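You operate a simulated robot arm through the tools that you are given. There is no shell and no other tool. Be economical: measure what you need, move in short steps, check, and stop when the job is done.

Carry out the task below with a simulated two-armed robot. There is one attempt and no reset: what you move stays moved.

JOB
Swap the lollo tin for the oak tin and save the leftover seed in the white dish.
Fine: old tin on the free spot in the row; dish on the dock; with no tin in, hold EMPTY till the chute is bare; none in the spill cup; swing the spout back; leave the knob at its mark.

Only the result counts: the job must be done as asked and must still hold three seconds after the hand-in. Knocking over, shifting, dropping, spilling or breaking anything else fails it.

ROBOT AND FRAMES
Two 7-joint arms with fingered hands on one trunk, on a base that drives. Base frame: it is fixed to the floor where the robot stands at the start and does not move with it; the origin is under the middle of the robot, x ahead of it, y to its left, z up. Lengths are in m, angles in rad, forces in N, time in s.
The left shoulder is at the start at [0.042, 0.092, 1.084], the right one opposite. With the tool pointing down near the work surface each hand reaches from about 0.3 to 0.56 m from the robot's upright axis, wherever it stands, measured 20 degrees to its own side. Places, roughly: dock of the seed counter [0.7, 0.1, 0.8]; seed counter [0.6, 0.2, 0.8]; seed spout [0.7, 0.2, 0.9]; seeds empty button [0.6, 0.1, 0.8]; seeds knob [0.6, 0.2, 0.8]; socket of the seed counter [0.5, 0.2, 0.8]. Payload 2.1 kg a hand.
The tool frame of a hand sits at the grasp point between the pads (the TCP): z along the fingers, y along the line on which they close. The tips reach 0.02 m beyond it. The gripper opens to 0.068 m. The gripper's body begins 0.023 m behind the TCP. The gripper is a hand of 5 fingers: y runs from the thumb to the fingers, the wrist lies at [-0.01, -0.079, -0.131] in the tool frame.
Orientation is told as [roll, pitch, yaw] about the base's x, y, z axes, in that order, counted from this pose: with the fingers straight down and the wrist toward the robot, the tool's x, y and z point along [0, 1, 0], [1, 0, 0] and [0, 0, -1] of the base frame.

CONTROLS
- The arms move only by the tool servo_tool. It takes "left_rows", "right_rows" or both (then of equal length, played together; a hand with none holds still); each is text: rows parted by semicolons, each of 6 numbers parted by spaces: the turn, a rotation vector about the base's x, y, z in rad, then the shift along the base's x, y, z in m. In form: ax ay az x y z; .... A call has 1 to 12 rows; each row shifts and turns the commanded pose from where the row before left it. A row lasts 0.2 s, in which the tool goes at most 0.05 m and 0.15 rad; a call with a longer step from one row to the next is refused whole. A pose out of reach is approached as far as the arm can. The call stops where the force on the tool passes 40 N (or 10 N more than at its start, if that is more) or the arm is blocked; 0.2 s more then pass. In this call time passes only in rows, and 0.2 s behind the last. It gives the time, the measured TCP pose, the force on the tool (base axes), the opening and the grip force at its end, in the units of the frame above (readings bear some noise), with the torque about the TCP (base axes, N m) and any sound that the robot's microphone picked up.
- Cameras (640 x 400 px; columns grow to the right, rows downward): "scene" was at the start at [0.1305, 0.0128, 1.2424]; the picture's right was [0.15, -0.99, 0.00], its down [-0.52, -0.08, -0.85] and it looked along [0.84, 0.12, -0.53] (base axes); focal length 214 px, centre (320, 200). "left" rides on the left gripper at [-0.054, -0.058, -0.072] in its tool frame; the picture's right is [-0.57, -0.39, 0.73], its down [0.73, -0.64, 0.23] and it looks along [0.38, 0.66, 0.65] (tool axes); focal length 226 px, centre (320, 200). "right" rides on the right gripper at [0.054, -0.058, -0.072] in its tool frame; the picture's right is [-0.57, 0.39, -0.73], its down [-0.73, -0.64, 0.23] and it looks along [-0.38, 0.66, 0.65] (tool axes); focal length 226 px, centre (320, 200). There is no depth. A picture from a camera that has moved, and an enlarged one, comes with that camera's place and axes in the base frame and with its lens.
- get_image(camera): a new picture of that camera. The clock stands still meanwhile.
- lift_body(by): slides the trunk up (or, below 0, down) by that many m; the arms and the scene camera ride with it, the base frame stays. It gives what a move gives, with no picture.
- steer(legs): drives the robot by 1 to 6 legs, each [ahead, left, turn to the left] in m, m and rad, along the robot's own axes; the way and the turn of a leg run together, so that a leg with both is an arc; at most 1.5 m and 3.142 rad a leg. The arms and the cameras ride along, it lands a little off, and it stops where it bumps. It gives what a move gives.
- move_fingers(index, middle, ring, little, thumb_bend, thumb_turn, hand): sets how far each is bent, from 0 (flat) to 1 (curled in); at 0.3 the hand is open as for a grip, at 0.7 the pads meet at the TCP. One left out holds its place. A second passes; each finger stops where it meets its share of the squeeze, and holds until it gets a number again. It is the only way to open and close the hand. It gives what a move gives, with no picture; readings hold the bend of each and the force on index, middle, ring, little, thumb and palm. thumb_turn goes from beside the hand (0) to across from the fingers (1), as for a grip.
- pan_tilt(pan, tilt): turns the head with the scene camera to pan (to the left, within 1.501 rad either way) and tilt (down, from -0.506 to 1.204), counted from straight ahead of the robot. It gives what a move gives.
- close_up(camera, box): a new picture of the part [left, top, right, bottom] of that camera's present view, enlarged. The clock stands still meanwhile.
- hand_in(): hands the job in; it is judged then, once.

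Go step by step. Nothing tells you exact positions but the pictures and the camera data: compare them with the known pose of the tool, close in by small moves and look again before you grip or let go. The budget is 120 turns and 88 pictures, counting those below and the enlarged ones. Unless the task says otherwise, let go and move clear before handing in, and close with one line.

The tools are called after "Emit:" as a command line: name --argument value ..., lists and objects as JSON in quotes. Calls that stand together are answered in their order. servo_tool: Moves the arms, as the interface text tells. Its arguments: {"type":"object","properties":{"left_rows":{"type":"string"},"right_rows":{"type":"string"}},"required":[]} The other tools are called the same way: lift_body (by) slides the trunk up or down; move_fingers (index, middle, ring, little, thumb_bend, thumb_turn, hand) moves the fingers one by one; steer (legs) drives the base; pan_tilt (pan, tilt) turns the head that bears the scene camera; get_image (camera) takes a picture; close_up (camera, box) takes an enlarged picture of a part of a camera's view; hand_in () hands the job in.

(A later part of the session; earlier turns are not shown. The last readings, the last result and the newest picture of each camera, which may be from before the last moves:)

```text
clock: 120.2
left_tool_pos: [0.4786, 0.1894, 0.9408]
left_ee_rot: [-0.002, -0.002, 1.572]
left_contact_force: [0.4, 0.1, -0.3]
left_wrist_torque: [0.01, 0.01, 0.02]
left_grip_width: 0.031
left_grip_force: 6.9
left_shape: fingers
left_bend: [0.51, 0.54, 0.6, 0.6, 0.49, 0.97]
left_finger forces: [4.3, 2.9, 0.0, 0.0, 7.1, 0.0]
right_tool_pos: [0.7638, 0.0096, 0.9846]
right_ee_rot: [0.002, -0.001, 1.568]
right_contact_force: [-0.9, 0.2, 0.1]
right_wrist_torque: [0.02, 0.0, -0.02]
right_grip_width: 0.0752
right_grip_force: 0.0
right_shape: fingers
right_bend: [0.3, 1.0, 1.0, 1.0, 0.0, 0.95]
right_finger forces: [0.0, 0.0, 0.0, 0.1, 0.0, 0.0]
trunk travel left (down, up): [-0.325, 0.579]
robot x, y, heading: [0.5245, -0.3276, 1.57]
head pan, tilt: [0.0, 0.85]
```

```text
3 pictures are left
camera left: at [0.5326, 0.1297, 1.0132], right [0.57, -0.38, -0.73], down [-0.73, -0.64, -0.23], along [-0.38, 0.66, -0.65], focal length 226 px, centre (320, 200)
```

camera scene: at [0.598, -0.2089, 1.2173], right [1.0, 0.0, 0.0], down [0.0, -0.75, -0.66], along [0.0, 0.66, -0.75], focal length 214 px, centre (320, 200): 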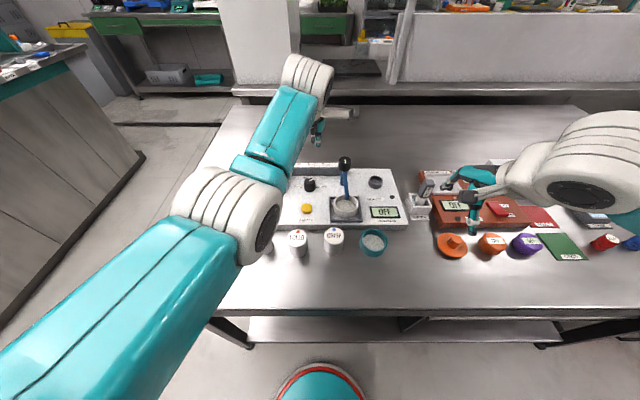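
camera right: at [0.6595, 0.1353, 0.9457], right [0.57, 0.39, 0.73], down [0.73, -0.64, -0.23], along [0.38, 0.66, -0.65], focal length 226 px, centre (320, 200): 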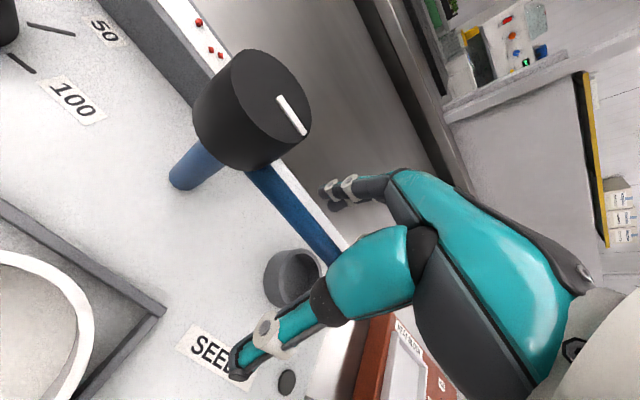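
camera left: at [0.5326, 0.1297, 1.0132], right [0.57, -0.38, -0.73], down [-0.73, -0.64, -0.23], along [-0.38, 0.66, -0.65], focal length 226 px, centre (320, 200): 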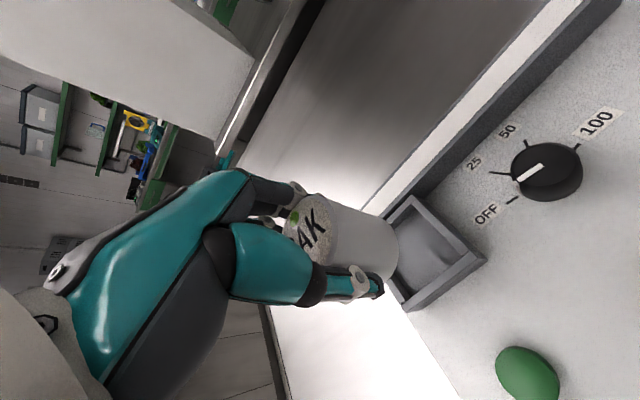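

Compared with the earlier picture I'm about 4–5 mm too far in -x. I correct that and lower OAK toward the socket.

Emit:
servo_tool --left_rows "0 0 0 .0045 0 0;0 0 0 0 0 -.03;0 0 0 0 0 -.02;0 0 0 0 0 -.012"

Emit:
servo_tool --left_rows "0 0 0 0 0 -.003;0 0 0 0 0 -.002"

```text
clock: 121.2
left_tool_pos: [0.4865, 0.1897, 0.8796]
left_ee_rot: [-0.002, -0.006, 1.572]
left_contact_force: [-1.8, 4.0, 12.0]
left_wrist_torque: [0.02, -0.01, 0.04]
left_grip_width: 0.0303
left_grip_force: 8.1
left_shape: fingers
left_bend: [0.5, 0.54, 0.6, 0.6, 0.45, 0.97]
left_finger forces: [6.5, 3.4, 0.2, 0.1, 5.9, 0.0]
right_tool_pos: [0.7642, 0.0094, 0.9836]
right_ee_rot: [0.0, 0.0, 1.57]
right_contact_force: [-0.2, -0.1, -0.2]
right_wrist_torque: [-0.01, -0.03, 0.01]
right_grip_width: 0.0753
right_grip_force: 0.0
right_shape: fingers
right_bend: [0.3, 1.0, 1.0, 1.0, 0.0, 0.95]
right_finger forces: [0.0, 0.0, 0.0, 0.0, 0.1, 0.0]
trunk travel left (down, up): [-0.325, 0.579]
robot x, y, heading: [0.5233, -0.3214, 1.566]
head pan, tilt: [0.0, 0.85]
```

```text
clock: 121.8
left_tool_pos: [0.4855, 0.189, 0.8762]
left_ee_rot: [-0.001, -0.002, 1.572]
left_contact_force: [1.5, 3.8, 15.6]
left_wrist_torque: [-0.12, 0.01, 0.0]
left_grip_width: 0.0306
left_grip_force: 9.1
left_shape: fingers
left_bend: [0.51, 0.55, 0.6, 0.6, 0.44, 0.96]
left_finger forces: [8.6, 2.4, 0.1, 0.0, 8.0, 0.0]
right_tool_pos: [0.7643, 0.0081, 0.9838]
right_ee_rot: [-0.001, 0.0, 1.568]
right_contact_force: [0.0, -0.1, 0.4]
right_wrist_torque: [0.0, 0.0, 0.02]
right_grip_width: 0.0754
right_grip_force: 0.1
right_shape: fingers
right_bend: [0.3, 1.0, 1.0, 1.0, 0.0, 0.95]
right_finger forces: [0.0, 0.0, 0.0, 0.1, 0.1, 0.1]
trunk travel left (down, up): [-0.325, 0.579]
robot x, y, heading: [0.5224, -0.325, 1.568]
head pan, tilt: [0.0, 0.85]
```

Contact came a bit early, so I look once before pressing further.

Emit:
close_up --camera "left" --box '[260, 150, 500, 340]'

```text
2.11 times, centred on (380, 245) of left
camera zoom: at [0.5389, 0.1294, 0.9477], right [0.57, -0.38, -0.73], down [-0.73, -0.64, -0.23], along [-0.38, 0.67, -0.64], focal length 476 px, centre (194, 105)
```

zoom: 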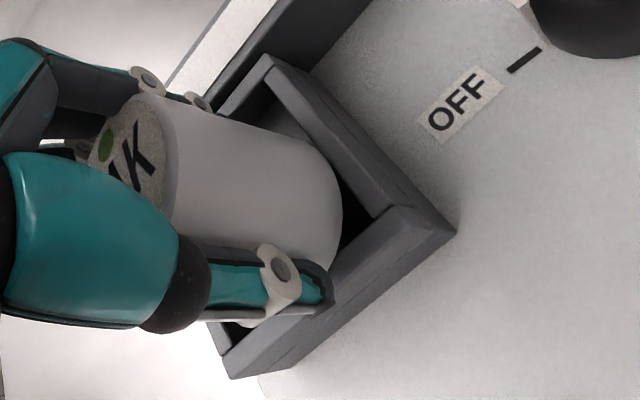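

The tin looks inside the socket walls, in the same relation as LOLLO was. I ease the pressure and open.

Emit:
servo_tool --left_rows "0 0 0 -.002 0 .002"

Emit:
move_fingers --hand "left" --index 0.32 --middle 0.32 --ring 0.32 --little 0.32 --thumb_bend 0.3

Emit:
servo_tool --left_rows "0 0 0 0 0 .01;0 0 0 0 0 .025;0 0 0 0 0 .035;0 0 0 0 0 .03;0 0 0 .03 -.03 0"

```text
clock: 122.2
left_tool_pos: [0.483, 0.1882, 0.8771]
left_ee_rot: [0.0, 0.001, 1.573]
left_contact_force: [1.9, 0.1, 5.6]
left_wrist_torque: [-0.12, 0.05, 0.01]
left_grip_width: 0.0305
left_grip_force: 8.7
left_shape: fingers
left_bend: [0.51, 0.55, 0.6, 0.6, 0.43, 0.96]
left_finger forces: [6.5, 2.3, 0.1, 0.1, 8.2, 0.0]
right_tool_pos: [0.7627, 0.0092, 0.9841]
right_ee_rot: [0.0, 0.001, 1.569]
right_contact_force: [-0.4, -0.1, -0.3]
right_wrist_torque: [-0.02, -0.02, -0.01]
right_grip_width: 0.0752
right_grip_force: 0.1
right_shape: fingers
right_bend: [0.3, 1.0, 1.0, 1.0, 0.0, 0.95]
right_finger forces: [0.0, 0.0, 0.1, 0.0, 0.0, 0.0]
trunk travel left (down, up): [-0.325, 0.579]
robot x, y, heading: [0.5222, -0.3271, 1.571]
head pan, tilt: [0.0, 0.85]
```

```text
clock: 123.2
left_tool_pos: [0.4832, 0.1878, 0.8766]
left_ee_rot: [0.0, 0.0, 1.572]
left_contact_force: [0.1, 0.4, 0.8]
left_wrist_torque: [-0.02, 0.0, 0.0]
left_grip_width: 0.0604
left_grip_force: 0.1
left_shape: fingers
left_bend: [0.32, 0.32, 0.32, 0.32, 0.3, 0.98]
left_finger forces: [0.1, 0.0, 0.1, 0.0, 0.1, 0.1]
right_tool_pos: [0.7637, 0.0092, 0.9843]
right_ee_rot: [0.001, 0.0, 1.57]
right_contact_force: [1.0, -0.2, 0.6]
right_wrist_torque: [0.02, -0.02, 0.03]
right_grip_width: 0.0751
right_grip_force: 0.1
right_shape: fingers
right_bend: [0.3, 1.0, 1.0, 1.0, 0.0, 0.95]
right_finger forces: [0.0, 0.0, 0.1, 0.0, 0.0, 0.1]
trunk travel left (down, up): [-0.325, 0.579]
robot x, y, heading: [0.5231, -0.3261, 1.571]
head pan, tilt: [0.0, 0.85]
```

```text
clock: 124.4
left_tool_pos: [0.5166, 0.1581, 0.9775]
left_ee_rot: [-0.002, -0.001, 1.572]
left_contact_force: [0.0, -0.4, 0.1]
left_wrist_torque: [0.02, -0.02, -0.01]
left_grip_width: 0.0603
left_grip_force: 0.1
left_shape: fingers
left_bend: [0.32, 0.32, 0.32, 0.32, 0.3, 0.98]
left_finger forces: [0.0, 0.0, 0.0, 0.0, 0.1, 0.0]
right_tool_pos: [0.7628, 0.008, 0.9835]
right_ee_rot: [-0.002, 0.0, 1.572]
right_contact_force: [-0.2, -0.7, 1.1]
right_wrist_torque: [-0.01, 0.01, 0.05]
right_grip_width: 0.0754
right_grip_force: 0.0
right_shape: fingers
right_bend: [0.3, 1.0, 1.0, 1.0, 0.0, 0.95]
right_finger forces: [0.0, 0.1, 0.1, 0.1, 0.0, 0.0]
trunk travel left (down, up): [-0.325, 0.579]
robot x, y, heading: [0.5224, -0.3278, 1.571]
head pan, tilt: [0.0, 0.85]
```

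OAK is in the socket and the hand is clear. I make a left index hook, raise both hands, and shift the robot right so the left arm can sweep the spout back.

Emit:
move_fingers --hand "left" --index 0.3 --middle 1.0 --ring 1.0 --little 1.0 --thumb_bend 0.0

Emit:
servo_tool --left_rows "0 0 0 0 -.025 .03;0 0 0 0 -.025 .01" --right_rows "0 0 0 0 0 .04;0 0 0 0 0 .04"

Emit:
steer --legs '[[0, -0.15, 0]]'

```text
clock: 125.4
left_tool_pos: [0.5163, 0.1583, 0.9763]
left_ee_rot: [-0.003, 0.003, 1.572]
left_contact_force: [-0.3, -0.4, 0.2]
left_wrist_torque: [0.01, 0.01, -0.02]
left_grip_width: 0.0748
left_grip_force: 0.1
left_shape: fingers
left_bend: [0.3, 1.0, 1.0, 1.0, 0.01, 0.98]
left_finger forces: [0.0, 0.0, 0.0, 0.0, 0.1, 0.1]
right_tool_pos: [0.7634, 0.0089, 0.9846]
right_ee_rot: [0.001, 0.0, 1.568]
right_contact_force: [0.2, 0.4, -0.5]
right_wrist_torque: [-0.01, -0.01, 0.0]
right_grip_width: 0.0751
right_grip_force: 0.0
right_shape: fingers
right_bend: [0.3, 1.0, 1.0, 1.0, 0.0, 0.95]
right_finger forces: [0.1, 0.0, 0.1, 0.0, 0.1, 0.0]
trunk travel left (down, up): [-0.325, 0.579]
robot x, y, heading: [0.5209, -0.3265, 1.569]
head pan, tilt: [0.0, 0.85]
```

```text
clock: 126.0
left_tool_pos: [0.5187, 0.1072, 1.0159]
left_ee_rot: [-0.002, 0.0, 1.573]
left_contact_force: [0.0, -0.4, 0.3]
left_wrist_torque: [0.0, 0.01, -0.02]
left_grip_width: 0.0748
left_grip_force: 0.1
left_shape: fingers
left_bend: [0.3, 1.0, 1.0, 1.0, 0.0, 0.98]
left_finger forces: [0.0, 0.0, 0.1, 0.0, 0.1, 0.1]
right_tool_pos: [0.7634, 0.0094, 1.0641]
right_ee_rot: [0.0, -0.001, 1.568]
right_contact_force: [-0.6, 0.4, 0.5]
right_wrist_torque: [-0.02, -0.03, -0.03]
right_grip_width: 0.0754
right_grip_force: 0.0
right_shape: fingers
right_bend: [0.3, 1.0, 1.0, 1.0, 0.0, 0.95]
right_finger forces: [0.1, 0.1, 0.0, 0.1, 0.1, 0.1]
trunk travel left (down, up): [-0.325, 0.579]
robot x, y, heading: [0.5248, -0.3263, 1.569]
head pan, tilt: [0.0, 0.85]
```

```text
clock: 127.4
left_tool_pos: [0.6654, 0.1083, 1.0156]
left_ee_rot: [0.0, 0.0, 1.576]
left_contact_force: [-0.1, -0.3, 0.0]
left_wrist_torque: [0.02, -0.02, 0.02]
left_grip_width: 0.0751
left_grip_force: 0.1
left_shape: fingers
left_bend: [0.3, 1.0, 1.0, 1.0, 0.0, 0.98]
left_finger forces: [0.0, 0.0, 0.0, 0.0, 0.1, 0.1]
right_tool_pos: [0.9109, 0.0105, 1.0624]
right_ee_rot: [0.0, 0.002, 1.572]
right_contact_force: [-0.5, -0.1, 0.3]
right_wrist_torque: [0.0, -0.03, -0.01]
right_grip_width: 0.0752
right_grip_force: 0.0
right_shape: fingers
right_bend: [0.3, 1.0, 1.0, 1.0, 0.0, 0.95]
right_finger forces: [0.0, 0.1, 0.0, 0.0, 0.0, 0.0]
trunk travel left (down, up): [-0.325, 0.579]
robot x, y, heading: [0.6708, -0.3262, 1.569]
head pan, tilt: [0.0, 0.85]
```

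The left hand goes to the spout's -x side and descends in small steps.

Emit:
servo_tool --left_rows "0 0 0 -.0175 0 0;0 0 0 -.0175 0 0;0 0 0 0 0 -.035;0 0 0 0 0 -.035;0 0 0 0 0 -.035;0 0 0 0 0 -.025;0 0 0 0 0 -.0125"

```text
clock: 129.0
left_tool_pos: [0.6309, 0.108, 0.8756]
left_ee_rot: [-0.001, -0.002, 1.576]
left_contact_force: [0.1, 0.4, -0.3]
left_wrist_torque: [-0.01, 0.0, 0.0]
left_grip_width: 0.0749
left_grip_force: 0.0
left_shape: fingers
left_bend: [0.3, 1.0, 1.0, 1.0, 0.0, 0.98]
left_finger forces: [0.0, 0.0, 0.0, 0.0, 0.0, 0.0]
right_tool_pos: [0.9104, 0.0095, 1.0634]
right_ee_rot: [0.0, 0.0, 1.572]
right_contact_force: [0.3, 0.1, 0.2]
right_wrist_torque: [-0.01, 0.02, 0.02]
right_grip_width: 0.075
right_grip_force: 0.0
right_shape: fingers
right_bend: [0.3, 1.0, 1.0, 1.0, 0.0, 0.95]
right_finger forces: [0.0, 0.0, 0.1, 0.0, 0.1, 0.0]
trunk travel left (down, up): [-0.325, 0.579]
robot x, y, heading: [0.673, -0.3244, 1.575]
head pan, tilt: [0.0, 0.85]
```

Emit:
servo_tool --left_rows "0 0 0 0 0 -.003;0 0 0 .014 0 0;0 0 0 .0128 -.0034 0;0 0 0 .0162 -.0042 0;0 0 0 .0184 .0013 0;0 0 0 .0176 .0079 0;0 0 0 .0134 .0142 0"

```text
clock: 130.6
left_tool_pos: [0.7224, 0.1235, 0.8729]
left_ee_rot: [-0.002, -0.003, 1.576]
left_contact_force: [-0.1, -0.5, -0.4]
left_wrist_torque: [0.01, -0.01, -0.01]
left_grip_width: 0.0745
left_grip_force: 0.0
left_shape: fingers
left_bend: [0.3, 1.0, 1.0, 1.0, 0.0, 0.98]
left_finger forces: [0.0, 0.0, 0.1, 0.0, 0.0, 0.0]
right_tool_pos: [0.91, 0.0097, 1.0642]
right_ee_rot: [0.001, -0.001, 1.572]
right_contact_force: [-0.1, -0.5, 0.2]
right_wrist_torque: [0.01, 0.0, 0.01]
right_grip_width: 0.0751
right_grip_force: 0.1
right_shape: fingers
right_bend: [0.3, 1.0, 1.0, 1.0, 0.0, 0.95]
right_finger forces: [0.0, 0.1, 0.0, 0.0, 0.0, 0.1]
trunk travel left (down, up): [-0.325, 0.579]
robot x, y, heading: [0.6705, -0.3234, 1.57]
head pan, tilt: [0.0, 0.85]
```

It's tracking. I finish the last degrees, back off toward me, rise and check.

Emit:
servo_tool --left_rows "0 0 0 .005 .009 0;0 0 0 .0035 .008 0"

Emit:
servo_tool --left_rows "0 0 0 .002 -.02 0;0 0 0 0 -.005 .03;0 0 0 0 -.01 .04;0 0 0 -.03 -.02 .03;0 0 0 -.04 -.02 .02;0 0 0 -.04 -.02 .02"

Emit:
close_up --camera "scene" --box '[200, 110, 400, 245]'

```text
clock: 131.2
left_tool_pos: [0.7298, 0.1405, 0.8715]
left_ee_rot: [0.001, 0.0, 1.577]
left_contact_force: [0.2, 0.0, -0.4]
left_wrist_torque: [0.02, 0.06, -0.02]
left_grip_width: 0.075
left_grip_force: 0.1
left_shape: fingers
left_bend: [0.3, 1.0, 1.0, 1.0, 0.0, 0.98]
left_finger forces: [0.0, 0.0, 0.0, 0.0, 0.0, 0.0]
right_tool_pos: [0.9107, 0.0094, 1.0632]
right_ee_rot: [0.001, 0.002, 1.572]
right_contact_force: [0.0, -0.4, -0.4]
right_wrist_torque: [-0.01, -0.01, 0.0]
right_grip_width: 0.0753
right_grip_force: 0.0
right_shape: fingers
right_bend: [0.3, 1.0, 1.0, 1.0, 0.0, 0.95]
right_finger forces: [0.0, 0.2, 0.0, 0.0, 0.0, 0.0]
trunk travel left (down, up): [-0.325, 0.579]
robot x, y, heading: [0.6693, -0.3293, 1.574]
head pan, tilt: [0.0, 0.85]
```

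```text
clock: 132.6
left_tool_pos: [0.6203, 0.0645, 0.9926]
left_ee_rot: [-0.001, 0.0, 1.578]
left_contact_force: [-1.2, -0.4, 0.1]
left_wrist_torque: [-0.01, -0.01, 0.03]
left_grip_width: 0.0747
left_grip_force: 0.0
left_shape: fingers
left_bend: [0.3, 1.0, 1.0, 1.0, 0.0, 0.98]
left_finger forces: [0.0, 0.0, 0.1, 0.0, 0.0, 0.1]
left hand out of reach, approached as far as the arm can: row 6
right_tool_pos: [0.9116, 0.0094, 1.0636]
right_ee_rot: [0.0, -0.001, 1.572]
right_contact_force: [-0.3, -0.1, -0.8]
right_wrist_torque: [0.0, 0.01, -0.04]
right_grip_width: 0.0753
right_grip_force: 0.1
right_shape: fingers
right_bend: [0.3, 1.0, 1.0, 1.0, 0.0, 0.95]
right_finger forces: [0.1, 0.0, 0.0, 0.0, 0.1, 0.0]
trunk travel left (down, up): [-0.325, 0.579]
robot x, y, heading: [0.6719, -0.3283, 1.572]
head pan, tilt: [0.0, 0.85]
```

```text
2.96 times, centred on (300, 178) of scene
camera zoom: at [0.6736, -0.2079, 1.2173], right [1.0, 0.0, 0.0], down [0.0, -0.75, -0.66], along [0.0, 0.66, -0.75], focal length 636 px, centre (379, 267)
```

zoom: 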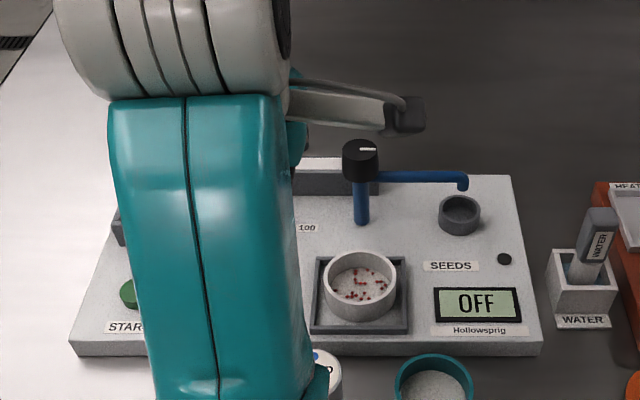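

The spout is back over the empty spill cup, the seeds are in the docked dish and the display reads OFF. I retract the left hand clear for a last overview.

Emit:
servo_tool --left_rows "0 0 0 0 0 .04;0 0 0 -.015 0 .04;0 0 0 -.025 0 .04;0 0 0 -.04 0 .02;0 0 0 -.04 0 .02;0 0 0 -.04 -.01 0;0 0 0 -.04 -.01 0"

Emit:
close_up --camera "scene" --box '[200, 120, 380, 250]'

```text
clock: 134.2
left_tool_pos: [0.4225, 0.09, 1.1329]
left_ee_rot: [-0.002, 0.0, 1.576]
left_contact_force: [0.0, 0.8, -0.4]
left_wrist_torque: [0.02, 0.01, 0.0]
left_grip_width: 0.0749
left_grip_force: 0.1
left_shape: fingers
left_bend: [0.3, 1.0, 1.0, 1.0, 0.0, 0.98]
left_finger forces: [0.1, 0.0, 0.0, 0.0, 0.0, 0.0]
left hand out of reach, approached as far as the arm can: row 1, 2, 3
right_tool_pos: [0.9102, 0.0092, 1.0636]
right_ee_rot: [0.0, 0.0, 1.572]
right_contact_force: [0.3, 0.1, 0.0]
right_wrist_torque: [0.02, 0.0, -0.01]
right_grip_width: 0.075
right_grip_force: 0.1
right_shape: fingers
right_bend: [0.3, 1.0, 1.0, 1.0, 0.0, 0.95]
right_finger forces: [0.0, 0.0, 0.0, 0.0, 0.0, 0.1]
trunk travel left (down, up): [-0.325, 0.579]
robot x, y, heading: [0.6722, -0.3224, 1.571]
head pan, tilt: [0.0, 0.85]
```

```text
3.08 times, centred on (290, 185) of scene
camera zoom: at [0.6736, -0.2079, 1.2173], right [1.0, 0.0, 0.0], down [0.0, -0.75, -0.66], along [0.0, 0.66, -0.75], focal length 660 px, centre (412, 246)
```

zoom: 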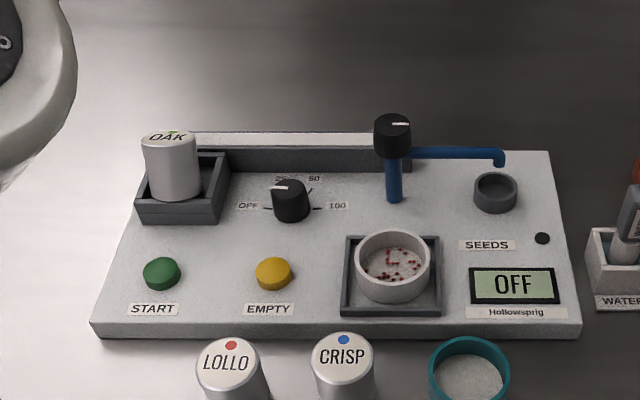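

The last view shows OAK tilted, with its front edge caught on the socket's near wall about 7 mm too close to me. I have no pictures left, so I fix it by feel: return to the first standing place and straddle the tin, then push it back with the thumb so it drops in.

Emit:
move_fingers --hand "left" --index 0.3 --middle 0.3 --ring 0.3 --little 0.3 --thumb_bend 0.25

Emit:
steer --legs '[[0, 0.077, 0]]'

```text
clock: 135.2
left_tool_pos: [0.4229, 0.0907, 1.1328]
left_ee_rot: [-0.001, 0.001, 1.577]
left_contact_force: [0.8, 0.5, 1.3]
left_wrist_torque: [0.01, -0.01, -0.01]
left_grip_width: 0.0655
left_grip_force: 0.1
left_shape: fingers
left_bend: [0.3, 0.3, 0.3, 0.3, 0.25, 0.98]
left_finger forces: [0.0, 0.1, 0.0, 0.0, 0.0, 0.0]
right_tool_pos: [0.9104, 0.0101, 1.0638]
right_ee_rot: [0.0, 0.0, 1.572]
right_contact_force: [-0.2, 0.2, 1.0]
right_wrist_torque: [0.01, -0.02, -0.03]
right_grip_width: 0.0751
right_grip_force: 0.1
right_shape: fingers
right_bend: [0.3, 1.0, 1.0, 1.0, 0.0, 0.95]
right_finger forces: [0.0, 0.0, 0.0, 0.0, 0.1, 0.0]
trunk travel left (down, up): [-0.325, 0.579]
robot x, y, heading: [0.6726, -0.3293, 1.572]
head pan, tilt: [0.0, 0.85]
```

```text
clock: 136.2
left_tool_pos: [0.3436, 0.0895, 1.1341]
left_ee_rot: [0.0, 0.001, 1.58]
left_contact_force: [-0.7, -0.3, 0.1]
left_wrist_torque: [0.01, -0.01, 0.02]
left_grip_width: 0.0656
left_grip_force: 0.2
left_shape: fingers
left_bend: [0.3, 0.3, 0.3, 0.3, 0.25, 0.98]
left_finger forces: [0.1, 0.0, 0.1, 0.0, 0.0, 0.1]
right_tool_pos: [0.8323, 0.0099, 1.0644]
right_ee_rot: [-0.001, 0.001, 1.577]
right_contact_force: [0.3, 0.1, 0.2]
right_wrist_torque: [-0.02, 0.01, -0.01]
right_grip_width: 0.0753
right_grip_force: 0.1
right_shape: fingers
right_bend: [0.3, 1.0, 1.0, 1.0, 0.0, 0.95]
right_finger forces: [0.1, 0.0, 0.0, 0.0, 0.1, 0.1]
trunk travel left (down, up): [-0.325, 0.579]
robot x, y, heading: [0.5894, -0.3243, 1.577]
head pan, tilt: [0.0, 0.85]
```

Emit:
servo_tool --left_rows "0 0 0 .0236 .0172 -.0307;0 0 0 .0236 .0172 -.0307;0 0 0 .0236 .0172 -.0307;0 0 0 .0236 .0172 -.0307;0 0 0 .0236 .0172 -.0307;0 0 -.006 .0236 .0175 -.0307;0 0 0 0 0 0"

```text
clock: 137.8
left_tool_pos: [0.4876, 0.1954, 0.9477]
left_ee_rot: [-0.001, -0.003, 1.574]
left_contact_force: [-0.2, 0.2, -0.2]
left_wrist_torque: [0.0, 0.0, 0.03]
left_grip_width: 0.0653
left_grip_force: 0.1
left_shape: fingers
left_bend: [0.3, 0.3, 0.3, 0.3, 0.25, 0.98]
left_finger forces: [0.0, 0.0, 0.0, 0.1, 0.1, 0.0]
right_tool_pos: [0.8336, 0.0112, 1.0636]
right_ee_rot: [-0.001, 0.0, 1.578]
right_contact_force: [0.8, 0.5, 0.4]
right_wrist_torque: [-0.02, -0.01, 0.0]
right_grip_width: 0.075
right_grip_force: 0.0
right_shape: fingers
right_bend: [0.3, 1.0, 1.0, 1.0, 0.0, 0.95]
right_finger forces: [0.0, 0.1, 0.1, 0.1, 0.0, 0.0]
trunk travel left (down, up): [-0.325, 0.579]
robot x, y, heading: [0.5921, -0.3276, 1.576]
head pan, tilt: [0.0, 0.85]
```

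Emit:
servo_tool --left_rows "0 0 0 -.001 -.003 -.02;0 0 0 0 0 -.02;0 0 0 0 0 -.01;0 0 0 0 0 -.008"

Emit:
servo_tool --left_rows "0 0 0 0 0 -.006;0 0 0 0 0 -.006"

```text
clock: 138.8
left_tool_pos: [0.4854, 0.1913, 0.8901]
left_ee_rot: [-0.001, -0.001, 1.575]
left_contact_force: [-0.2, -0.3, 0.0]
left_wrist_torque: [0.01, 0.0, 0.0]
left_grip_width: 0.0653
left_grip_force: 0.0
left_shape: fingers
left_bend: [0.3, 0.3, 0.3, 0.3, 0.25, 0.98]
left_finger forces: [0.0, 0.0, 0.0, 0.0, 0.0, 0.0]
right_tool_pos: [0.8317, 0.0104, 1.0654]
right_ee_rot: [-0.001, -0.001, 1.576]
right_contact_force: [0.5, 0.3, -0.2]
right_wrist_torque: [0.01, 0.02, 0.02]
right_grip_width: 0.0754
right_grip_force: 0.1
right_shape: fingers
right_bend: [0.3, 1.0, 1.0, 1.0, 0.0, 0.95]
right_finger forces: [0.0, 0.0, 0.1, 0.0, 0.0, 0.0]
trunk travel left (down, up): [-0.325, 0.579]
robot x, y, heading: [0.5928, -0.3309, 1.574]
head pan, tilt: [0.0, 0.85]
```

```text
clock: 139.4
left_tool_pos: [0.4847, 0.1903, 0.8786]
left_ee_rot: [-0.001, -0.001, 1.574]
left_contact_force: [-0.5, 0.5, 0.6]
left_wrist_torque: [0.03, 0.02, -0.03]
left_grip_width: 0.0653
left_grip_force: 0.0
left_shape: fingers
left_bend: [0.3, 0.3, 0.3, 0.3, 0.25, 0.98]
left_finger forces: [0.0, 0.0, 0.0, 0.0, 0.1, 0.0]
right_tool_pos: [0.8323, 0.0098, 1.0642]
right_ee_rot: [0.0, 0.001, 1.576]
right_contact_force: [-0.2, -0.5, 0.3]
right_wrist_torque: [-0.01, 0.0, 0.0]
right_grip_width: 0.0752
right_grip_force: 0.0
right_shape: fingers
right_bend: [0.3, 1.0, 1.0, 1.0, 0.0, 0.95]
right_finger forces: [0.0, 0.1, 0.0, 0.1, 0.0, 0.0]
trunk travel left (down, up): [-0.325, 0.579]
robot x, y, heading: [0.5955, -0.3243, 1.574]
head pan, tilt: [0.0, 0.85]
```

I'm straddling the tin without contact. I push slowly toward +y with the thumb and watch its force.

Emit:
servo_tool --left_rows "0 0 0 0 0 -.003;0 0 0 0 .003 0;0 0 0 0 .003 0"

Emit:
servo_tool --left_rows "0 0 0 0 .002 0;0 0 0 0 .002 0"

```text
clock: 140.2
left_tool_pos: [0.4847, 0.1977, 0.8759]
left_ee_rot: [-0.001, 0.0, 1.575]
left_contact_force: [0.0, -0.2, 0.4]
left_wrist_torque: [-0.02, -0.02, 0.03]
left_grip_width: 0.0652
left_grip_force: 0.0
left_shape: fingers
left_bend: [0.3, 0.3, 0.3, 0.3, 0.25, 0.98]
left_finger forces: [0.1, 0.1, 0.1, 0.0, 0.1, 0.0]
right_tool_pos: [0.8322, 0.0093, 1.063]
right_ee_rot: [-0.001, 0.0, 1.576]
right_contact_force: [-0.4, 0.7, -0.6]
right_wrist_torque: [0.0, 0.0, 0.02]
right_grip_width: 0.0751
right_grip_force: 0.0
right_shape: fingers
right_bend: [0.3, 1.0, 1.0, 1.0, 0.0, 0.95]
right_finger forces: [0.0, 0.1, 0.0, 0.0, 0.0, 0.1]
trunk travel left (down, up): [-0.325, 0.579]
robot x, y, heading: [0.5946, -0.3264, 1.574]
head pan, tilt: [0.0, 0.85]
```

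```text
clock: 140.8
left_tool_pos: [0.4836, 0.2015, 0.8755]
left_ee_rot: [0.0, 0.0, 1.573]
left_contact_force: [-0.4, 0.6, 0.8]
left_wrist_torque: [-0.03, 0.01, -0.03]
left_grip_width: 0.0655
left_grip_force: 0.1
left_shape: fingers
left_bend: [0.3, 0.3, 0.3, 0.3, 0.25, 0.98]
left_finger forces: [0.0, 0.0, 0.0, 0.0, 0.0, 0.0]
right_tool_pos: [0.8323, 0.0106, 1.0644]
right_ee_rot: [0.001, -0.001, 1.576]
right_contact_force: [-0.1, -0.3, -0.4]
right_wrist_torque: [-0.01, 0.02, 0.01]
right_grip_width: 0.0751
right_grip_force: 0.1
right_shape: fingers
right_bend: [0.3, 1.0, 1.0, 1.0, 0.0, 0.95]
right_finger forces: [0.0, 0.0, 0.0, 0.1, 0.1, 0.0]
trunk travel left (down, up): [-0.325, 0.579]
robot x, y, heading: [0.6008, -0.3204, 1.573]
head pan, tilt: [0.0, 0.85]
```

No contact yet. I go back to the socket's centre and feel for the tin with the thumb alone; a centred tin should be met at a bend of about 0.49.

Emit:
servo_tool --left_rows "0 0 0 0 -.006 0;0 0 0 0 -.006 0"

Emit:
move_fingers --hand "left" --thumb_bend 0.42

Emit:
move_fingers --hand "left" --thumb_bend 0.47

```text
clock: 141.4
left_tool_pos: [0.4843, 0.1891, 0.8756]
left_ee_rot: [-0.003, -0.001, 1.574]
left_contact_force: [0.5, -0.4, 0.2]
left_wrist_torque: [-0.02, 0.01, -0.01]
left_grip_width: 0.0652
left_grip_force: 0.0
left_shape: fingers
left_bend: [0.3, 0.3, 0.3, 0.3, 0.25, 0.98]
left_finger forces: [0.0, 0.0, 0.1, 0.1, 0.0, 0.1]
right_tool_pos: [0.8315, 0.0109, 1.0643]
right_ee_rot: [0.0, 0.0, 1.575]
right_contact_force: [-0.4, 0.6, 0.3]
right_wrist_torque: [0.04, -0.01, 0.03]
right_grip_width: 0.0754
right_grip_force: 0.0
right_shape: fingers
right_bend: [0.3, 1.0, 1.0, 1.0, 0.0, 0.95]
right_finger forces: [0.1, 0.0, 0.1, 0.1, 0.0, 0.1]
trunk travel left (down, up): [-0.325, 0.579]
robot x, y, heading: [0.5912, -0.3264, 1.576]
head pan, tilt: [0.0, 0.85]
```

```text
clock: 142.4
left_tool_pos: [0.485, 0.1891, 0.8764]
left_ee_rot: [-0.001, 0.001, 1.574]
left_contact_force: [-0.3, 0.0, 0.5]
left_wrist_torque: [-0.03, 0.0, 0.01]
left_grip_width: 0.0527
left_grip_force: 0.1
left_shape: fingers
left_bend: [0.3, 0.3, 0.3, 0.3, 0.42, 0.98]
left_finger forces: [0.1, 0.0, 0.0, 0.0, 0.0, 0.1]
right_tool_pos: [0.8332, 0.0107, 1.0637]
right_ee_rot: [0.001, 0.001, 1.576]
right_contact_force: [1.1, -0.3, 1.2]
right_wrist_torque: [0.03, 0.0, -0.01]
right_grip_width: 0.0753
right_grip_force: 0.0
right_shape: fingers
right_bend: [0.3, 1.0, 1.0, 1.0, 0.0, 0.95]
right_finger forces: [0.0, 0.0, 0.0, 0.0, 0.0, 0.0]
trunk travel left (down, up): [-0.325, 0.579]
robot x, y, heading: [0.5958, -0.3241, 1.578]
head pan, tilt: [0.0, 0.85]
```

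```text
clock: 143.4
left_tool_pos: [0.4851, 0.1892, 0.8769]
left_ee_rot: [-0.001, 0.0, 1.574]
left_contact_force: [0.7, -0.4, 0.4]
left_wrist_torque: [0.02, 0.02, 0.02]
left_grip_width: 0.0488
left_grip_force: 0.6
left_shape: fingers
left_bend: [0.3, 0.3, 0.3, 0.3, 0.46, 0.98]
left_finger forces: [0.1, 0.1, 0.0, 0.1, 0.1, 0.1]
right_tool_pos: [0.8327, 0.0097, 1.0632]
right_ee_rot: [-0.001, -0.001, 1.576]
right_contact_force: [-0.5, -0.2, 0.0]
right_wrist_torque: [0.0, -0.02, 0.01]
right_grip_width: 0.0754
right_grip_force: 0.0
right_shape: fingers
right_bend: [0.3, 1.0, 1.0, 1.0, 0.0, 0.95]
right_finger forces: [0.0, 0.1, 0.0, 0.0, 0.0, 0.1]
trunk travel left (down, up): [-0.325, 0.579]
robot x, y, heading: [0.5987, -0.3258, 1.579]
head pan, tilt: [0.0, 0.85]
```

The thumb just touches at 0.46, near the centred value. Now I bring the fingers in gently from the other side to feel the tin's back.

Emit:
move_fingers --hand "left" --index 0.45 --middle 0.47

Emit:
move_fingers --hand "left" --index 0.5 --middle 0.52

```text
clock: 144.4
left_tool_pos: [0.4843, 0.189, 0.8751]
left_ee_rot: [-0.002, -0.003, 1.574]
left_contact_force: [1.2, 3.0, 3.5]
left_wrist_torque: [0.03, 0.02, -0.02]
left_grip_width: 0.0419
left_grip_force: 2.3
left_shape: fingers
left_bend: [0.39, 0.47, 0.3, 0.3, 0.45, 0.98]
left_finger forces: [4.0, 0.0, 0.0, 0.0, 0.9, 0.1]
right_tool_pos: [0.8322, 0.0095, 1.0628]
right_ee_rot: [0.0, -0.001, 1.577]
right_contact_force: [0.6, -0.6, 0.0]
right_wrist_torque: [-0.01, 0.0, 0.02]
right_grip_width: 0.0751
right_grip_force: 0.1
right_shape: fingers
right_bend: [0.3, 1.0, 1.0, 1.0, 0.0, 0.95]
right_finger forces: [0.0, 0.1, 0.0, 0.1, 0.1, 0.0]
trunk travel left (down, up): [-0.325, 0.579]
robot x, y, heading: [0.5967, -0.3248, 1.575]
head pan, tilt: [0.0, 0.85]
```

```text
clock: 145.4
left_tool_pos: [0.4849, 0.1883, 0.876]
left_ee_rot: [0.0, -0.002, 1.573]
left_contact_force: [-0.6, 2.7, 2.7]
left_wrist_torque: [0.0, -0.02, 0.01]
left_grip_width: 0.0397
left_grip_force: 2.7
left_shape: fingers
left_bend: [0.43, 0.51, 0.3, 0.3, 0.44, 0.98]
left_finger forces: [4.4, 0.4, 0.1, 0.0, 1.7, 0.0]
right_tool_pos: [0.8326, 0.0093, 1.0639]
right_ee_rot: [-0.001, -0.001, 1.578]
right_contact_force: [0.1, 0.4, 0.1]
right_wrist_torque: [0.01, 0.01, -0.02]
right_grip_width: 0.0753
right_grip_force: 0.1
right_shape: fingers
right_bend: [0.3, 1.0, 1.0, 1.0, 0.0, 0.95]
right_finger forces: [0.1, 0.0, 0.0, 0.0, 0.0, 0.0]
trunk travel left (down, up): [-0.325, 0.579]
robot x, y, heading: [0.5939, -0.3235, 1.574]
head pan, tilt: [0.0, 0.85]
```

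The index meets the tin early and the middle late, so the tin leans back and toward +x. I grip it fully as before and lift it slightly to reseat it.

Emit:
servo_tool --left_rows "0 0 0 .003 0 0"

Emit:
move_fingers --hand "left" --index 0.6 --middle 0.6 --ring 0.6 --little 0.6 --thumb_bend 0.6

```text
clock: 145.8
left_tool_pos: [0.4867, 0.1886, 0.8765]
left_ee_rot: [0.0, 0.0, 1.574]
left_contact_force: [-1.3, 1.9, 3.6]
left_wrist_torque: [0.01, 0.01, 0.01]
left_grip_width: 0.0394
left_grip_force: 2.7
left_shape: fingers
left_bend: [0.44, 0.51, 0.3, 0.3, 0.43, 0.98]
left_finger forces: [3.6, 0.4, 0.0, 0.0, 1.6, 0.1]
right_tool_pos: [0.8318, 0.0109, 1.0641]
right_ee_rot: [0.0, 0.0, 1.575]
right_contact_force: [-0.1, -0.2, 0.7]
right_wrist_torque: [0.0, 0.02, -0.01]
right_grip_width: 0.0753
right_grip_force: 0.0
right_shape: fingers
right_bend: [0.3, 1.0, 1.0, 1.0, 0.0, 0.95]
right_finger forces: [0.0, 0.1, 0.0, 0.0, 0.0, 0.0]
trunk travel left (down, up): [-0.325, 0.579]
robot x, y, heading: [0.594, -0.3251, 1.574]
head pan, tilt: [0.0, 0.85]
```

```text
clock: 146.8
left_tool_pos: [0.4876, 0.1881, 0.8762]
left_ee_rot: [-0.001, -0.003, 1.576]
left_contact_force: [-0.6, 4.6, 4.1]
left_wrist_torque: [-0.06, 0.02, -0.02]
left_grip_width: 0.0326
left_grip_force: 7.1
left_shape: fingers
left_bend: [0.5, 0.55, 0.57, 0.6, 0.46, 0.98]
left_finger forces: [6.4, 2.2, 1.1, 0.0, 5.8, 0.0]
right_tool_pos: [0.8316, 0.0083, 1.0645]
right_ee_rot: [0.001, 0.002, 1.576]
right_contact_force: [0.2, 0.0, 0.3]
right_wrist_torque: [0.04, 0.03, -0.01]
right_grip_width: 0.0751
right_grip_force: 0.1
right_shape: fingers
right_bend: [0.3, 1.0, 1.0, 1.0, 0.0, 0.95]
right_finger forces: [0.0, 0.0, 0.1, 0.0, 0.1, 0.0]
trunk travel left (down, up): [-0.325, 0.579]
robot x, y, heading: [0.5946, -0.3229, 1.579]
head pan, tilt: [0.0, 0.85]
```

The grip is close to the LOLLO signature. I lift 12 mm, shift +y 5 mm and lower gently while watching the force.

Emit:
servo_tool --left_rows "0 0 0 0 0 .006;0 0 0 0 0 .008;0 0 0 -.003 .005 0;0 0 0 0 0 0"

Emit:
servo_tool --left_rows "0 0 0 0 0 -.006;0 0 0 0 0 -.004"

```text
clock: 147.8
left_tool_pos: [0.4842, 0.1944, 0.8912]
left_ee_rot: [0.001, 0.0, 1.574]
left_contact_force: [-0.6, -0.3, -0.3]
left_wrist_torque: [-0.01, 0.02, -0.01]
left_grip_width: 0.0294
left_grip_force: 5.7
left_shape: fingers
left_bend: [0.55, 0.56, 0.58, 0.6, 0.44, 0.96]
left_finger forces: [3.1, 2.1, 0.7, 0.0, 5.6, 0.0]
right_tool_pos: [0.8329, 0.0105, 1.063]
right_ee_rot: [0.0, -0.002, 1.576]
right_contact_force: [-0.9, -0.3, -0.4]
right_wrist_torque: [0.0, 0.04, -0.02]
right_grip_width: 0.0749
right_grip_force: 0.0
right_shape: fingers
right_bend: [0.3, 1.0, 1.0, 1.0, 0.0, 0.95]
right_finger forces: [0.1, 0.1, 0.1, 0.0, 0.0, 0.1]
trunk travel left (down, up): [-0.325, 0.579]
robot x, y, heading: [0.5921, -0.3229, 1.578]
head pan, tilt: [0.0, 0.85]
```

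```text
clock: 148.4
left_tool_pos: [0.4847, 0.1918, 0.8793]
left_ee_rot: [-0.001, 0.001, 1.575]
left_contact_force: [-0.1, 0.1, -1.1]
left_wrist_torque: [0.0, 0.0, -0.01]
left_grip_width: 0.0293
left_grip_force: 6.5
left_shape: fingers
left_bend: [0.55, 0.56, 0.58, 0.6, 0.44, 0.96]
left_finger forces: [3.1, 2.0, 0.6, 0.0, 5.5, 0.0]
right_tool_pos: [0.8325, 0.01, 1.0651]
right_ee_rot: [-0.001, -0.001, 1.575]
right_contact_force: [-0.2, 0.5, 0.2]
right_wrist_torque: [0.02, -0.01, 0.02]
right_grip_width: 0.0752
right_grip_force: 0.0
right_shape: fingers
right_bend: [0.3, 1.0, 1.0, 1.0, 0.0, 0.95]
right_finger forces: [0.0, 0.0, 0.0, 0.0, 0.0, 0.0]
trunk travel left (down, up): [-0.325, 0.579]
robot x, y, heading: [0.5948, -0.3265, 1.58]
head pan, tilt: [0.0, 0.85]
```

No contact at the height where it caught before. I continue down in small steps.

Emit:
servo_tool --left_rows "0 0 0 0 0 -.002;0 0 0 0 0 -.002"

Emit:
servo_tool --left_rows "0 0 0 0 0 -.0015;0 0 0 0 0 -.0015"

```text
clock: 149.0
left_tool_pos: [0.4841, 0.1923, 0.8765]
left_ee_rot: [-0.001, -0.005, 1.574]
left_contact_force: [-0.3, 2.8, 5.2]
left_wrist_torque: [-0.06, -0.03, 0.01]
left_grip_width: 0.0298
left_grip_force: 7.3
left_shape: fingers
left_bend: [0.54, 0.56, 0.58, 0.6, 0.43, 0.96]
left_finger forces: [5.3, 2.3, 0.9, 0.0, 6.1, 0.0]
right_tool_pos: [0.8311, 0.0103, 1.064]
right_ee_rot: [0.0, 0.0, 1.575]
right_contact_force: [-0.4, -0.7, -0.3]
right_wrist_torque: [0.02, 0.03, 0.01]
right_grip_width: 0.0751
right_grip_force: 0.1
right_shape: fingers
right_bend: [0.3, 1.0, 1.0, 1.0, 0.0, 0.95]
right_finger forces: [0.1, 0.1, 0.0, 0.0, 0.0, 0.0]
trunk travel left (down, up): [-0.325, 0.579]
robot x, y, heading: [0.5968, -0.3234, 1.578]
head pan, tilt: [0.0, 0.85]
```

```text
clock: 149.6
left_tool_pos: [0.4849, 0.1935, 0.875]
left_ee_rot: [0.0, -0.004, 1.574]
left_contact_force: [1.8, 5.9, 12.5]
left_wrist_torque: [-0.22, -0.03, 0.0]
left_grip_width: 0.0321
left_grip_force: 9.2
left_shape: fingers
left_bend: [0.5, 0.56, 0.58, 0.6, 0.43, 0.96]
left_finger forces: [8.7, 2.4, 0.8, 0.0, 7.7, 0.1]
right_tool_pos: [0.8328, 0.0104, 1.0628]
right_ee_rot: [0.001, -0.001, 1.577]
right_contact_force: [0.5, 0.5, -0.2]
right_wrist_torque: [0.01, -0.02, -0.02]
right_grip_width: 0.0754
right_grip_force: 0.0
right_shape: fingers
right_bend: [0.3, 1.0, 1.0, 1.0, 0.0, 0.95]
right_finger forces: [0.0, 0.0, 0.0, 0.0, 0.0, 0.0]
trunk travel left (down, up): [-0.325, 0.579]
robot x, y, heading: [0.5949, -0.3234, 1.575]
head pan, tilt: [0.0, 0.85]
```

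It's catching at the front again: the torque puts the contact about 3 cm toward me. I lift, shift another 6 mm in +y and retry.

Emit:
servo_tool --left_rows "0 0 0 0 0 .006;0 0 0 0 0 .008;0 0 0 0 .006 0;0 0 0 0 0 -.006;0 0 0 0 0 -.005"

Emit:
servo_tool --left_rows "0 0 0 0 0 -.002;0 0 0 0 0 -.002"

```text
clock: 150.8
left_tool_pos: [0.4846, 0.2021, 0.8771]
left_ee_rot: [-0.002, -0.002, 1.575]
left_contact_force: [-0.4, -0.8, -0.5]
left_wrist_torque: [-0.01, 0.01, -0.03]
left_grip_width: 0.0291
left_grip_force: 6.0
left_shape: fingers
left_bend: [0.55, 0.56, 0.58, 0.6, 0.44, 0.96]
left_finger forces: [3.6, 2.1, 0.8, 0.0, 5.6, 0.0]
right_tool_pos: [0.8322, 0.0109, 1.0649]
right_ee_rot: [0.0, -0.002, 1.577]
right_contact_force: [-0.7, 0.4, 0.4]
right_wrist_torque: [0.02, 0.02, -0.01]
right_grip_width: 0.0751
right_grip_force: 0.0
right_shape: fingers
right_bend: [0.3, 1.0, 1.0, 1.0, 0.0, 0.95]
right_finger forces: [0.1, 0.0, 0.0, 0.1, 0.0, 0.0]
trunk travel left (down, up): [-0.325, 0.579]
robot x, y, heading: [0.597, -0.3259, 1.572]
head pan, tilt: [0.0, 0.85]
```

```text
clock: 151.4
left_tool_pos: [0.485, 0.1994, 0.874]
left_ee_rot: [-0.003, -0.002, 1.574]
left_contact_force: [0.6, -0.4, 2.4]
left_wrist_torque: [0.03, -0.04, 0.0]
left_grip_width: 0.0291
left_grip_force: 6.0
left_shape: fingers
left_bend: [0.55, 0.56, 0.58, 0.6, 0.43, 0.96]
left_finger forces: [3.7, 2.1, 0.7, 0.0, 6.1, 0.0]
right_tool_pos: [0.833, 0.0094, 1.0641]
right_ee_rot: [-0.002, -0.001, 1.577]
right_contact_force: [0.4, 0.2, -0.8]
right_wrist_torque: [-0.01, 0.03, 0.02]
right_grip_width: 0.0753
right_grip_force: 0.0
right_shape: fingers
right_bend: [0.3, 1.0, 1.0, 1.0, 0.0, 0.95]
right_finger forces: [0.0, 0.0, 0.1, 0.0, 0.1, 0.0]
trunk travel left (down, up): [-0.325, 0.579]
robot x, y, heading: [0.5935, -0.3288, 1.577]
head pan, tilt: [0.0, 0.85]
```

This time it went lower with only a light, centred touch. I go down a bit more.

Emit:
servo_tool --left_rows "0 0 0 0 0 -.0015;0 0 0 0 0 -.0015"

```text
clock: 152.0
left_tool_pos: [0.4839, 0.1998, 0.8695]
left_ee_rot: [-0.001, -0.003, 1.574]
left_contact_force: [0.4, -1.1, 6.8]
left_wrist_torque: [0.1, 0.03, -0.02]
left_grip_width: 0.028
left_grip_force: 7.4
left_shape: fingers
left_bend: [0.56, 0.55, 0.59, 0.6, 0.44, 0.96]
left_finger forces: [2.2, 5.2, 0.7, 0.0, 6.6, 0.0]
right_tool_pos: [0.8305, 0.0102, 1.0641]
right_ee_rot: [-0.001, 0.0, 1.576]
right_contact_force: [0.5, -0.6, 0.3]
right_wrist_torque: [-0.01, 0.02, 0.0]
right_grip_width: 0.0752
right_grip_force: 0.1
right_shape: fingers
right_bend: [0.3, 1.0, 1.0, 1.0, 0.0, 0.95]
right_finger forces: [0.0, 0.0, 0.0, 0.1, 0.1, 0.0]
trunk travel left (down, up): [-0.325, 0.579]
robot x, y, heading: [0.5925, -0.327, 1.577]
head pan, tilt: [0.0, 0.85]
```

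It's down to the socket-floor height (6.8 N at TCP z≈0.870). I open and rise, then check by touch that the top is level.

Emit:
servo_tool --left_rows "0 0 0 0 0 .001"

Emit:
move_fingers --hand "left" --index 0.36 --middle 0.36 --ring 0.36 --little 0.36 --thumb_bend 0.25

Emit:
servo_tool --left_rows "0 0 0 0 -.006 0;0 0 0 0 -.004 .01;0 0 0 0 0 .03;0 0 0 0 0 .03"

```text
clock: 152.4
left_tool_pos: [0.4839, 0.1996, 0.8704]
left_ee_rot: [-0.002, 0.0, 1.575]
left_contact_force: [0.4, -0.7, 5.4]
left_wrist_torque: [0.09, 0.03, 0.01]
left_grip_width: 0.0281
left_grip_force: 6.8
left_shape: fingers
left_bend: [0.56, 0.55, 0.59, 0.6, 0.44, 0.96]
left_finger forces: [2.1, 5.4, 0.6, 0.0, 6.5, 0.0]
right_tool_pos: [0.8318, 0.0088, 1.0641]
right_ee_rot: [-0.001, 0.001, 1.576]
right_contact_force: [0.9, 0.4, 0.4]
right_wrist_torque: [-0.01, -0.01, 0.02]
right_grip_width: 0.0751
right_grip_force: 0.1
right_shape: fingers
right_bend: [0.3, 1.0, 1.0, 1.0, 0.0, 0.95]
right_finger forces: [0.1, 0.0, 0.1, 0.2, 0.0, 0.0]
trunk travel left (down, up): [-0.325, 0.579]
robot x, y, heading: [0.5949, -0.3266, 1.581]
head pan, tilt: [0.0, 0.85]
```

```text
clock: 153.4
left_tool_pos: [0.4829, 0.1992, 0.8703]
left_ee_rot: [-0.002, -0.003, 1.575]
left_contact_force: [1.1, -8.3, 2.6]
left_wrist_torque: [-0.09, -0.03, -0.03]
left_grip_width: 0.0501
left_grip_force: 3.6
left_shape: fingers
left_bend: [0.48, 0.43, 0.36, 0.36, 0.25, 0.98]
left_finger forces: [4.6, 4.0, 0.0, 0.0, 0.0, 0.0]
right_tool_pos: [0.8314, 0.0093, 1.0646]
right_ee_rot: [-0.002, -0.001, 1.576]
right_contact_force: [-0.3, -0.2, 0.0]
right_wrist_torque: [0.0, -0.01, 0.01]
right_grip_width: 0.0753
right_grip_force: 0.1
right_shape: fingers
right_bend: [0.3, 1.0, 1.0, 1.0, 0.0, 0.95]
right_finger forces: [0.0, 0.0, 0.1, 0.0, 0.0, 0.0]
trunk travel left (down, up): [-0.325, 0.579]
robot x, y, heading: [0.5958, -0.3226, 1.575]
head pan, tilt: [0.0, 0.85]
```

```text
clock: 154.4
left_tool_pos: [0.4825, 0.1907, 0.9417]
left_ee_rot: [-0.003, -0.001, 1.572]
left_contact_force: [-0.3, -0.7, 0.4]
left_wrist_torque: [-0.02, -0.01, 0.0]
left_grip_width: 0.0597
left_grip_force: 0.1
left_shape: fingers
left_bend: [0.36, 0.36, 0.36, 0.36, 0.25, 0.98]
left_finger forces: [0.0, 0.0, 0.0, 0.0, 0.1, 0.0]
right_tool_pos: [0.8322, 0.0091, 1.0642]
right_ee_rot: [-0.001, 0.0, 1.577]
right_contact_force: [0.3, -0.1, -0.4]
right_wrist_torque: [0.01, 0.0, 0.0]
right_grip_width: 0.0753
right_grip_force: 0.1
right_shape: fingers
right_bend: [0.3, 1.0, 1.0, 1.0, 0.0, 0.95]
right_finger forces: [0.1, 0.0, 0.0, 0.0, 0.1, 0.1]
trunk travel left (down, up): [-0.325, 0.579]
robot x, y, heading: [0.5941, -0.3249, 1.576]
head pan, tilt: [0.0, 0.85]
```

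Now a touch test of the tin's top, with closed fingertips at its front and then its back.

Emit:
move_fingers --hand "left" --index 0.7 --middle 0.7 --ring 1.0 --little 1.0 --thumb_bend 0.7

Emit:
servo_tool --left_rows "0 0 0 0 -.013 -.02;0 0 0 0 0 -.01;0 0 0 0 0 -.003"

Emit:
servo_tool --left_rows "0 0 0 0 0 -.002"

```text
clock: 155.4
left_tool_pos: [0.4839, 0.1914, 0.9411]
left_ee_rot: [-0.003, 0.0, 1.574]
left_contact_force: [0.6, 0.1, -0.1]
left_wrist_torque: [0.02, 0.03, 0.03]
left_grip_width: 0.0
left_grip_force: 0.0
left_shape: fingers
left_bend: [0.7, 0.7, 1.0, 1.0, 0.7, 0.98]
left_finger forces: [0.0, 0.0, 0.1, 0.1, 0.0, 0.0]
right_tool_pos: [0.8311, 0.0102, 1.0627]
right_ee_rot: [0.0, 0.002, 1.577]
right_contact_force: [-0.4, -0.2, -0.6]
right_wrist_torque: [0.0, 0.03, -0.01]
right_grip_width: 0.0754
right_grip_force: 0.1
right_shape: fingers
right_bend: [0.3, 1.0, 1.0, 1.0, 0.0, 0.95]
right_finger forces: [0.0, 0.1, 0.1, 0.0, 0.0, 0.0]
trunk travel left (down, up): [-0.325, 0.579]
robot x, y, heading: [0.597, -0.3294, 1.573]
head pan, tilt: [0.0, 0.85]
```

```text
clock: 156.2
left_tool_pos: [0.485, 0.1773, 0.9091]
left_ee_rot: [-0.002, -0.002, 1.574]
left_contact_force: [0.0, 0.5, -0.9]
left_wrist_torque: [0.0, -0.02, 0.0]
left_grip_width: 0.0
left_grip_force: 0.1
left_shape: fingers
left_bend: [0.7, 0.7, 1.0, 1.0, 0.7, 0.98]
left_finger forces: [0.0, 0.0, 0.1, 0.1, 0.0, 0.1]
right_tool_pos: [0.8319, 0.0099, 1.0633]
right_ee_rot: [-0.002, -0.001, 1.576]
right_contact_force: [0.1, 0.6, -0.9]
right_wrist_torque: [0.0, -0.04, -0.02]
right_grip_width: 0.0751
right_grip_force: 0.2
right_shape: fingers
right_bend: [0.3, 1.0, 1.0, 1.0, 0.0, 0.95]
right_finger forces: [0.0, 0.0, 0.0, 0.1, 0.0, 0.0]
trunk travel left (down, up): [-0.325, 0.579]
robot x, y, heading: [0.5941, -0.3265, 1.575]
head pan, tilt: [0.0, 0.85]
```

```text
clock: 156.6
left_tool_pos: [0.4853, 0.1766, 0.9061]
left_ee_rot: [-0.001, -0.002, 1.574]
left_contact_force: [0.6, -0.8, -0.1]
left_wrist_torque: [-0.01, -0.03, 0.01]
left_grip_width: 0.0
left_grip_force: 0.2
left_shape: fingers
left_bend: [0.7, 0.7, 1.0, 1.0, 0.7, 0.98]
left_finger forces: [0.1, 0.0, 0.1, 0.1, 0.0, 0.1]
right_tool_pos: [0.8325, 0.01, 1.0637]
right_ee_rot: [-0.002, 0.0, 1.577]
right_contact_force: [0.1, 0.1, 1.1]
right_wrist_torque: [-0.06, -0.03, 0.04]
right_grip_width: 0.0752
right_grip_force: 0.1
right_shape: fingers
right_bend: [0.3, 1.0, 1.0, 1.0, 0.0, 0.95]
right_finger forces: [0.1, 0.0, 0.0, 0.0, 0.1, 0.0]
trunk travel left (down, up): [-0.325, 0.579]
robot x, y, heading: [0.593, -0.3234, 1.578]
head pan, tilt: [0.0, 0.85]
```

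Emit:
servo_tool --left_rows "0 0 0 0 0 -.002"

Emit:
servo_tool --left_rows "0 0 0 0 0 -.002"

Emit:
servo_tool --left_rows "0 0 0 0 0 -.002"

```text
clock: 157.0
left_tool_pos: [0.4846, 0.1765, 0.9025]
left_ee_rot: [0.0, 0.0, 1.574]
left_contact_force: [-0.4, -0.5, -1.1]
left_wrist_torque: [0.0, -0.01, -0.01]
left_grip_width: 0.0
left_grip_force: 0.0
left_shape: fingers
left_bend: [0.7, 0.7, 1.0, 1.0, 0.7, 0.98]
left_finger forces: [0.0, 0.1, 0.0, 0.0, 0.1, 0.1]
right_tool_pos: [0.8319, 0.0099, 1.0641]
right_ee_rot: [0.0, 0.0, 1.577]
right_contact_force: [0.3, 0.6, 0.0]
right_wrist_torque: [0.0, 0.0, 0.03]
right_grip_width: 0.0752
right_grip_force: 0.1
right_shape: fingers
right_bend: [0.3, 1.0, 1.0, 1.0, 0.0, 0.95]
right_finger forces: [0.0, 0.1, 0.0, 0.1, 0.0, 0.0]
trunk travel left (down, up): [-0.325, 0.579]
robot x, y, heading: [0.5931, -0.3265, 1.577]
head pan, tilt: [0.0, 0.85]
```

```text
clock: 157.4
left_tool_pos: [0.4838, 0.1751, 0.9019]
left_ee_rot: [0.0, -0.001, 1.574]
left_contact_force: [0.8, -0.4, 1.8]
left_wrist_torque: [0.01, 0.02, 0.02]
left_grip_width: 0.0
left_grip_force: 0.5
left_shape: fingers
left_bend: [0.7, 0.7, 1.0, 1.0, 0.7, 0.98]
left_finger forces: [1.0, 0.5, 0.0, 0.1, 0.0, 0.0]
right_tool_pos: [0.8324, 0.0111, 1.064]
right_ee_rot: [0.001, 0.0, 1.576]
right_contact_force: [-0.5, 0.5, 0.0]
right_wrist_torque: [0.0, 0.0, -0.02]
right_grip_width: 0.075
right_grip_force: 0.1
right_shape: fingers
right_bend: [0.3, 1.0, 1.0, 1.0, 0.0, 0.95]
right_finger forces: [0.0, 0.1, 0.1, 0.1, 0.0, 0.0]
trunk travel left (down, up): [-0.325, 0.579]
robot x, y, heading: [0.5929, -0.3246, 1.579]
head pan, tilt: [0.0, 0.85]
```

```text
clock: 157.8
left_tool_pos: [0.4856, 0.1766, 0.9011]
left_ee_rot: [-0.003, -0.006, 1.575]
left_contact_force: [0.5, 2.0, 14.5]
left_wrist_torque: [0.1, -0.06, 0.04]
left_grip_width: 0.0
left_grip_force: 6.7
left_shape: fingers
left_bend: [0.71, 0.71, 1.0, 1.0, 0.7, 0.98]
left_finger forces: [12.8, 1.2, 0.0, 0.0, 0.0, 0.0]
right_tool_pos: [0.832, 0.0097, 1.0639]
right_ee_rot: [0.0, -0.002, 1.576]
right_contact_force: [0.7, 0.7, -0.4]
right_wrist_torque: [-0.01, 0.0, -0.03]
right_grip_width: 0.075
right_grip_force: 0.0
right_shape: fingers
right_bend: [0.3, 1.0, 1.0, 1.0, 0.0, 0.95]
right_finger forces: [0.0, 0.0, 0.0, 0.0, 0.0, 0.1]
trunk travel left (down, up): [-0.325, 0.579]
robot x, y, heading: [0.5963, -0.325, 1.574]
head pan, tilt: [0.0, 0.85]
```

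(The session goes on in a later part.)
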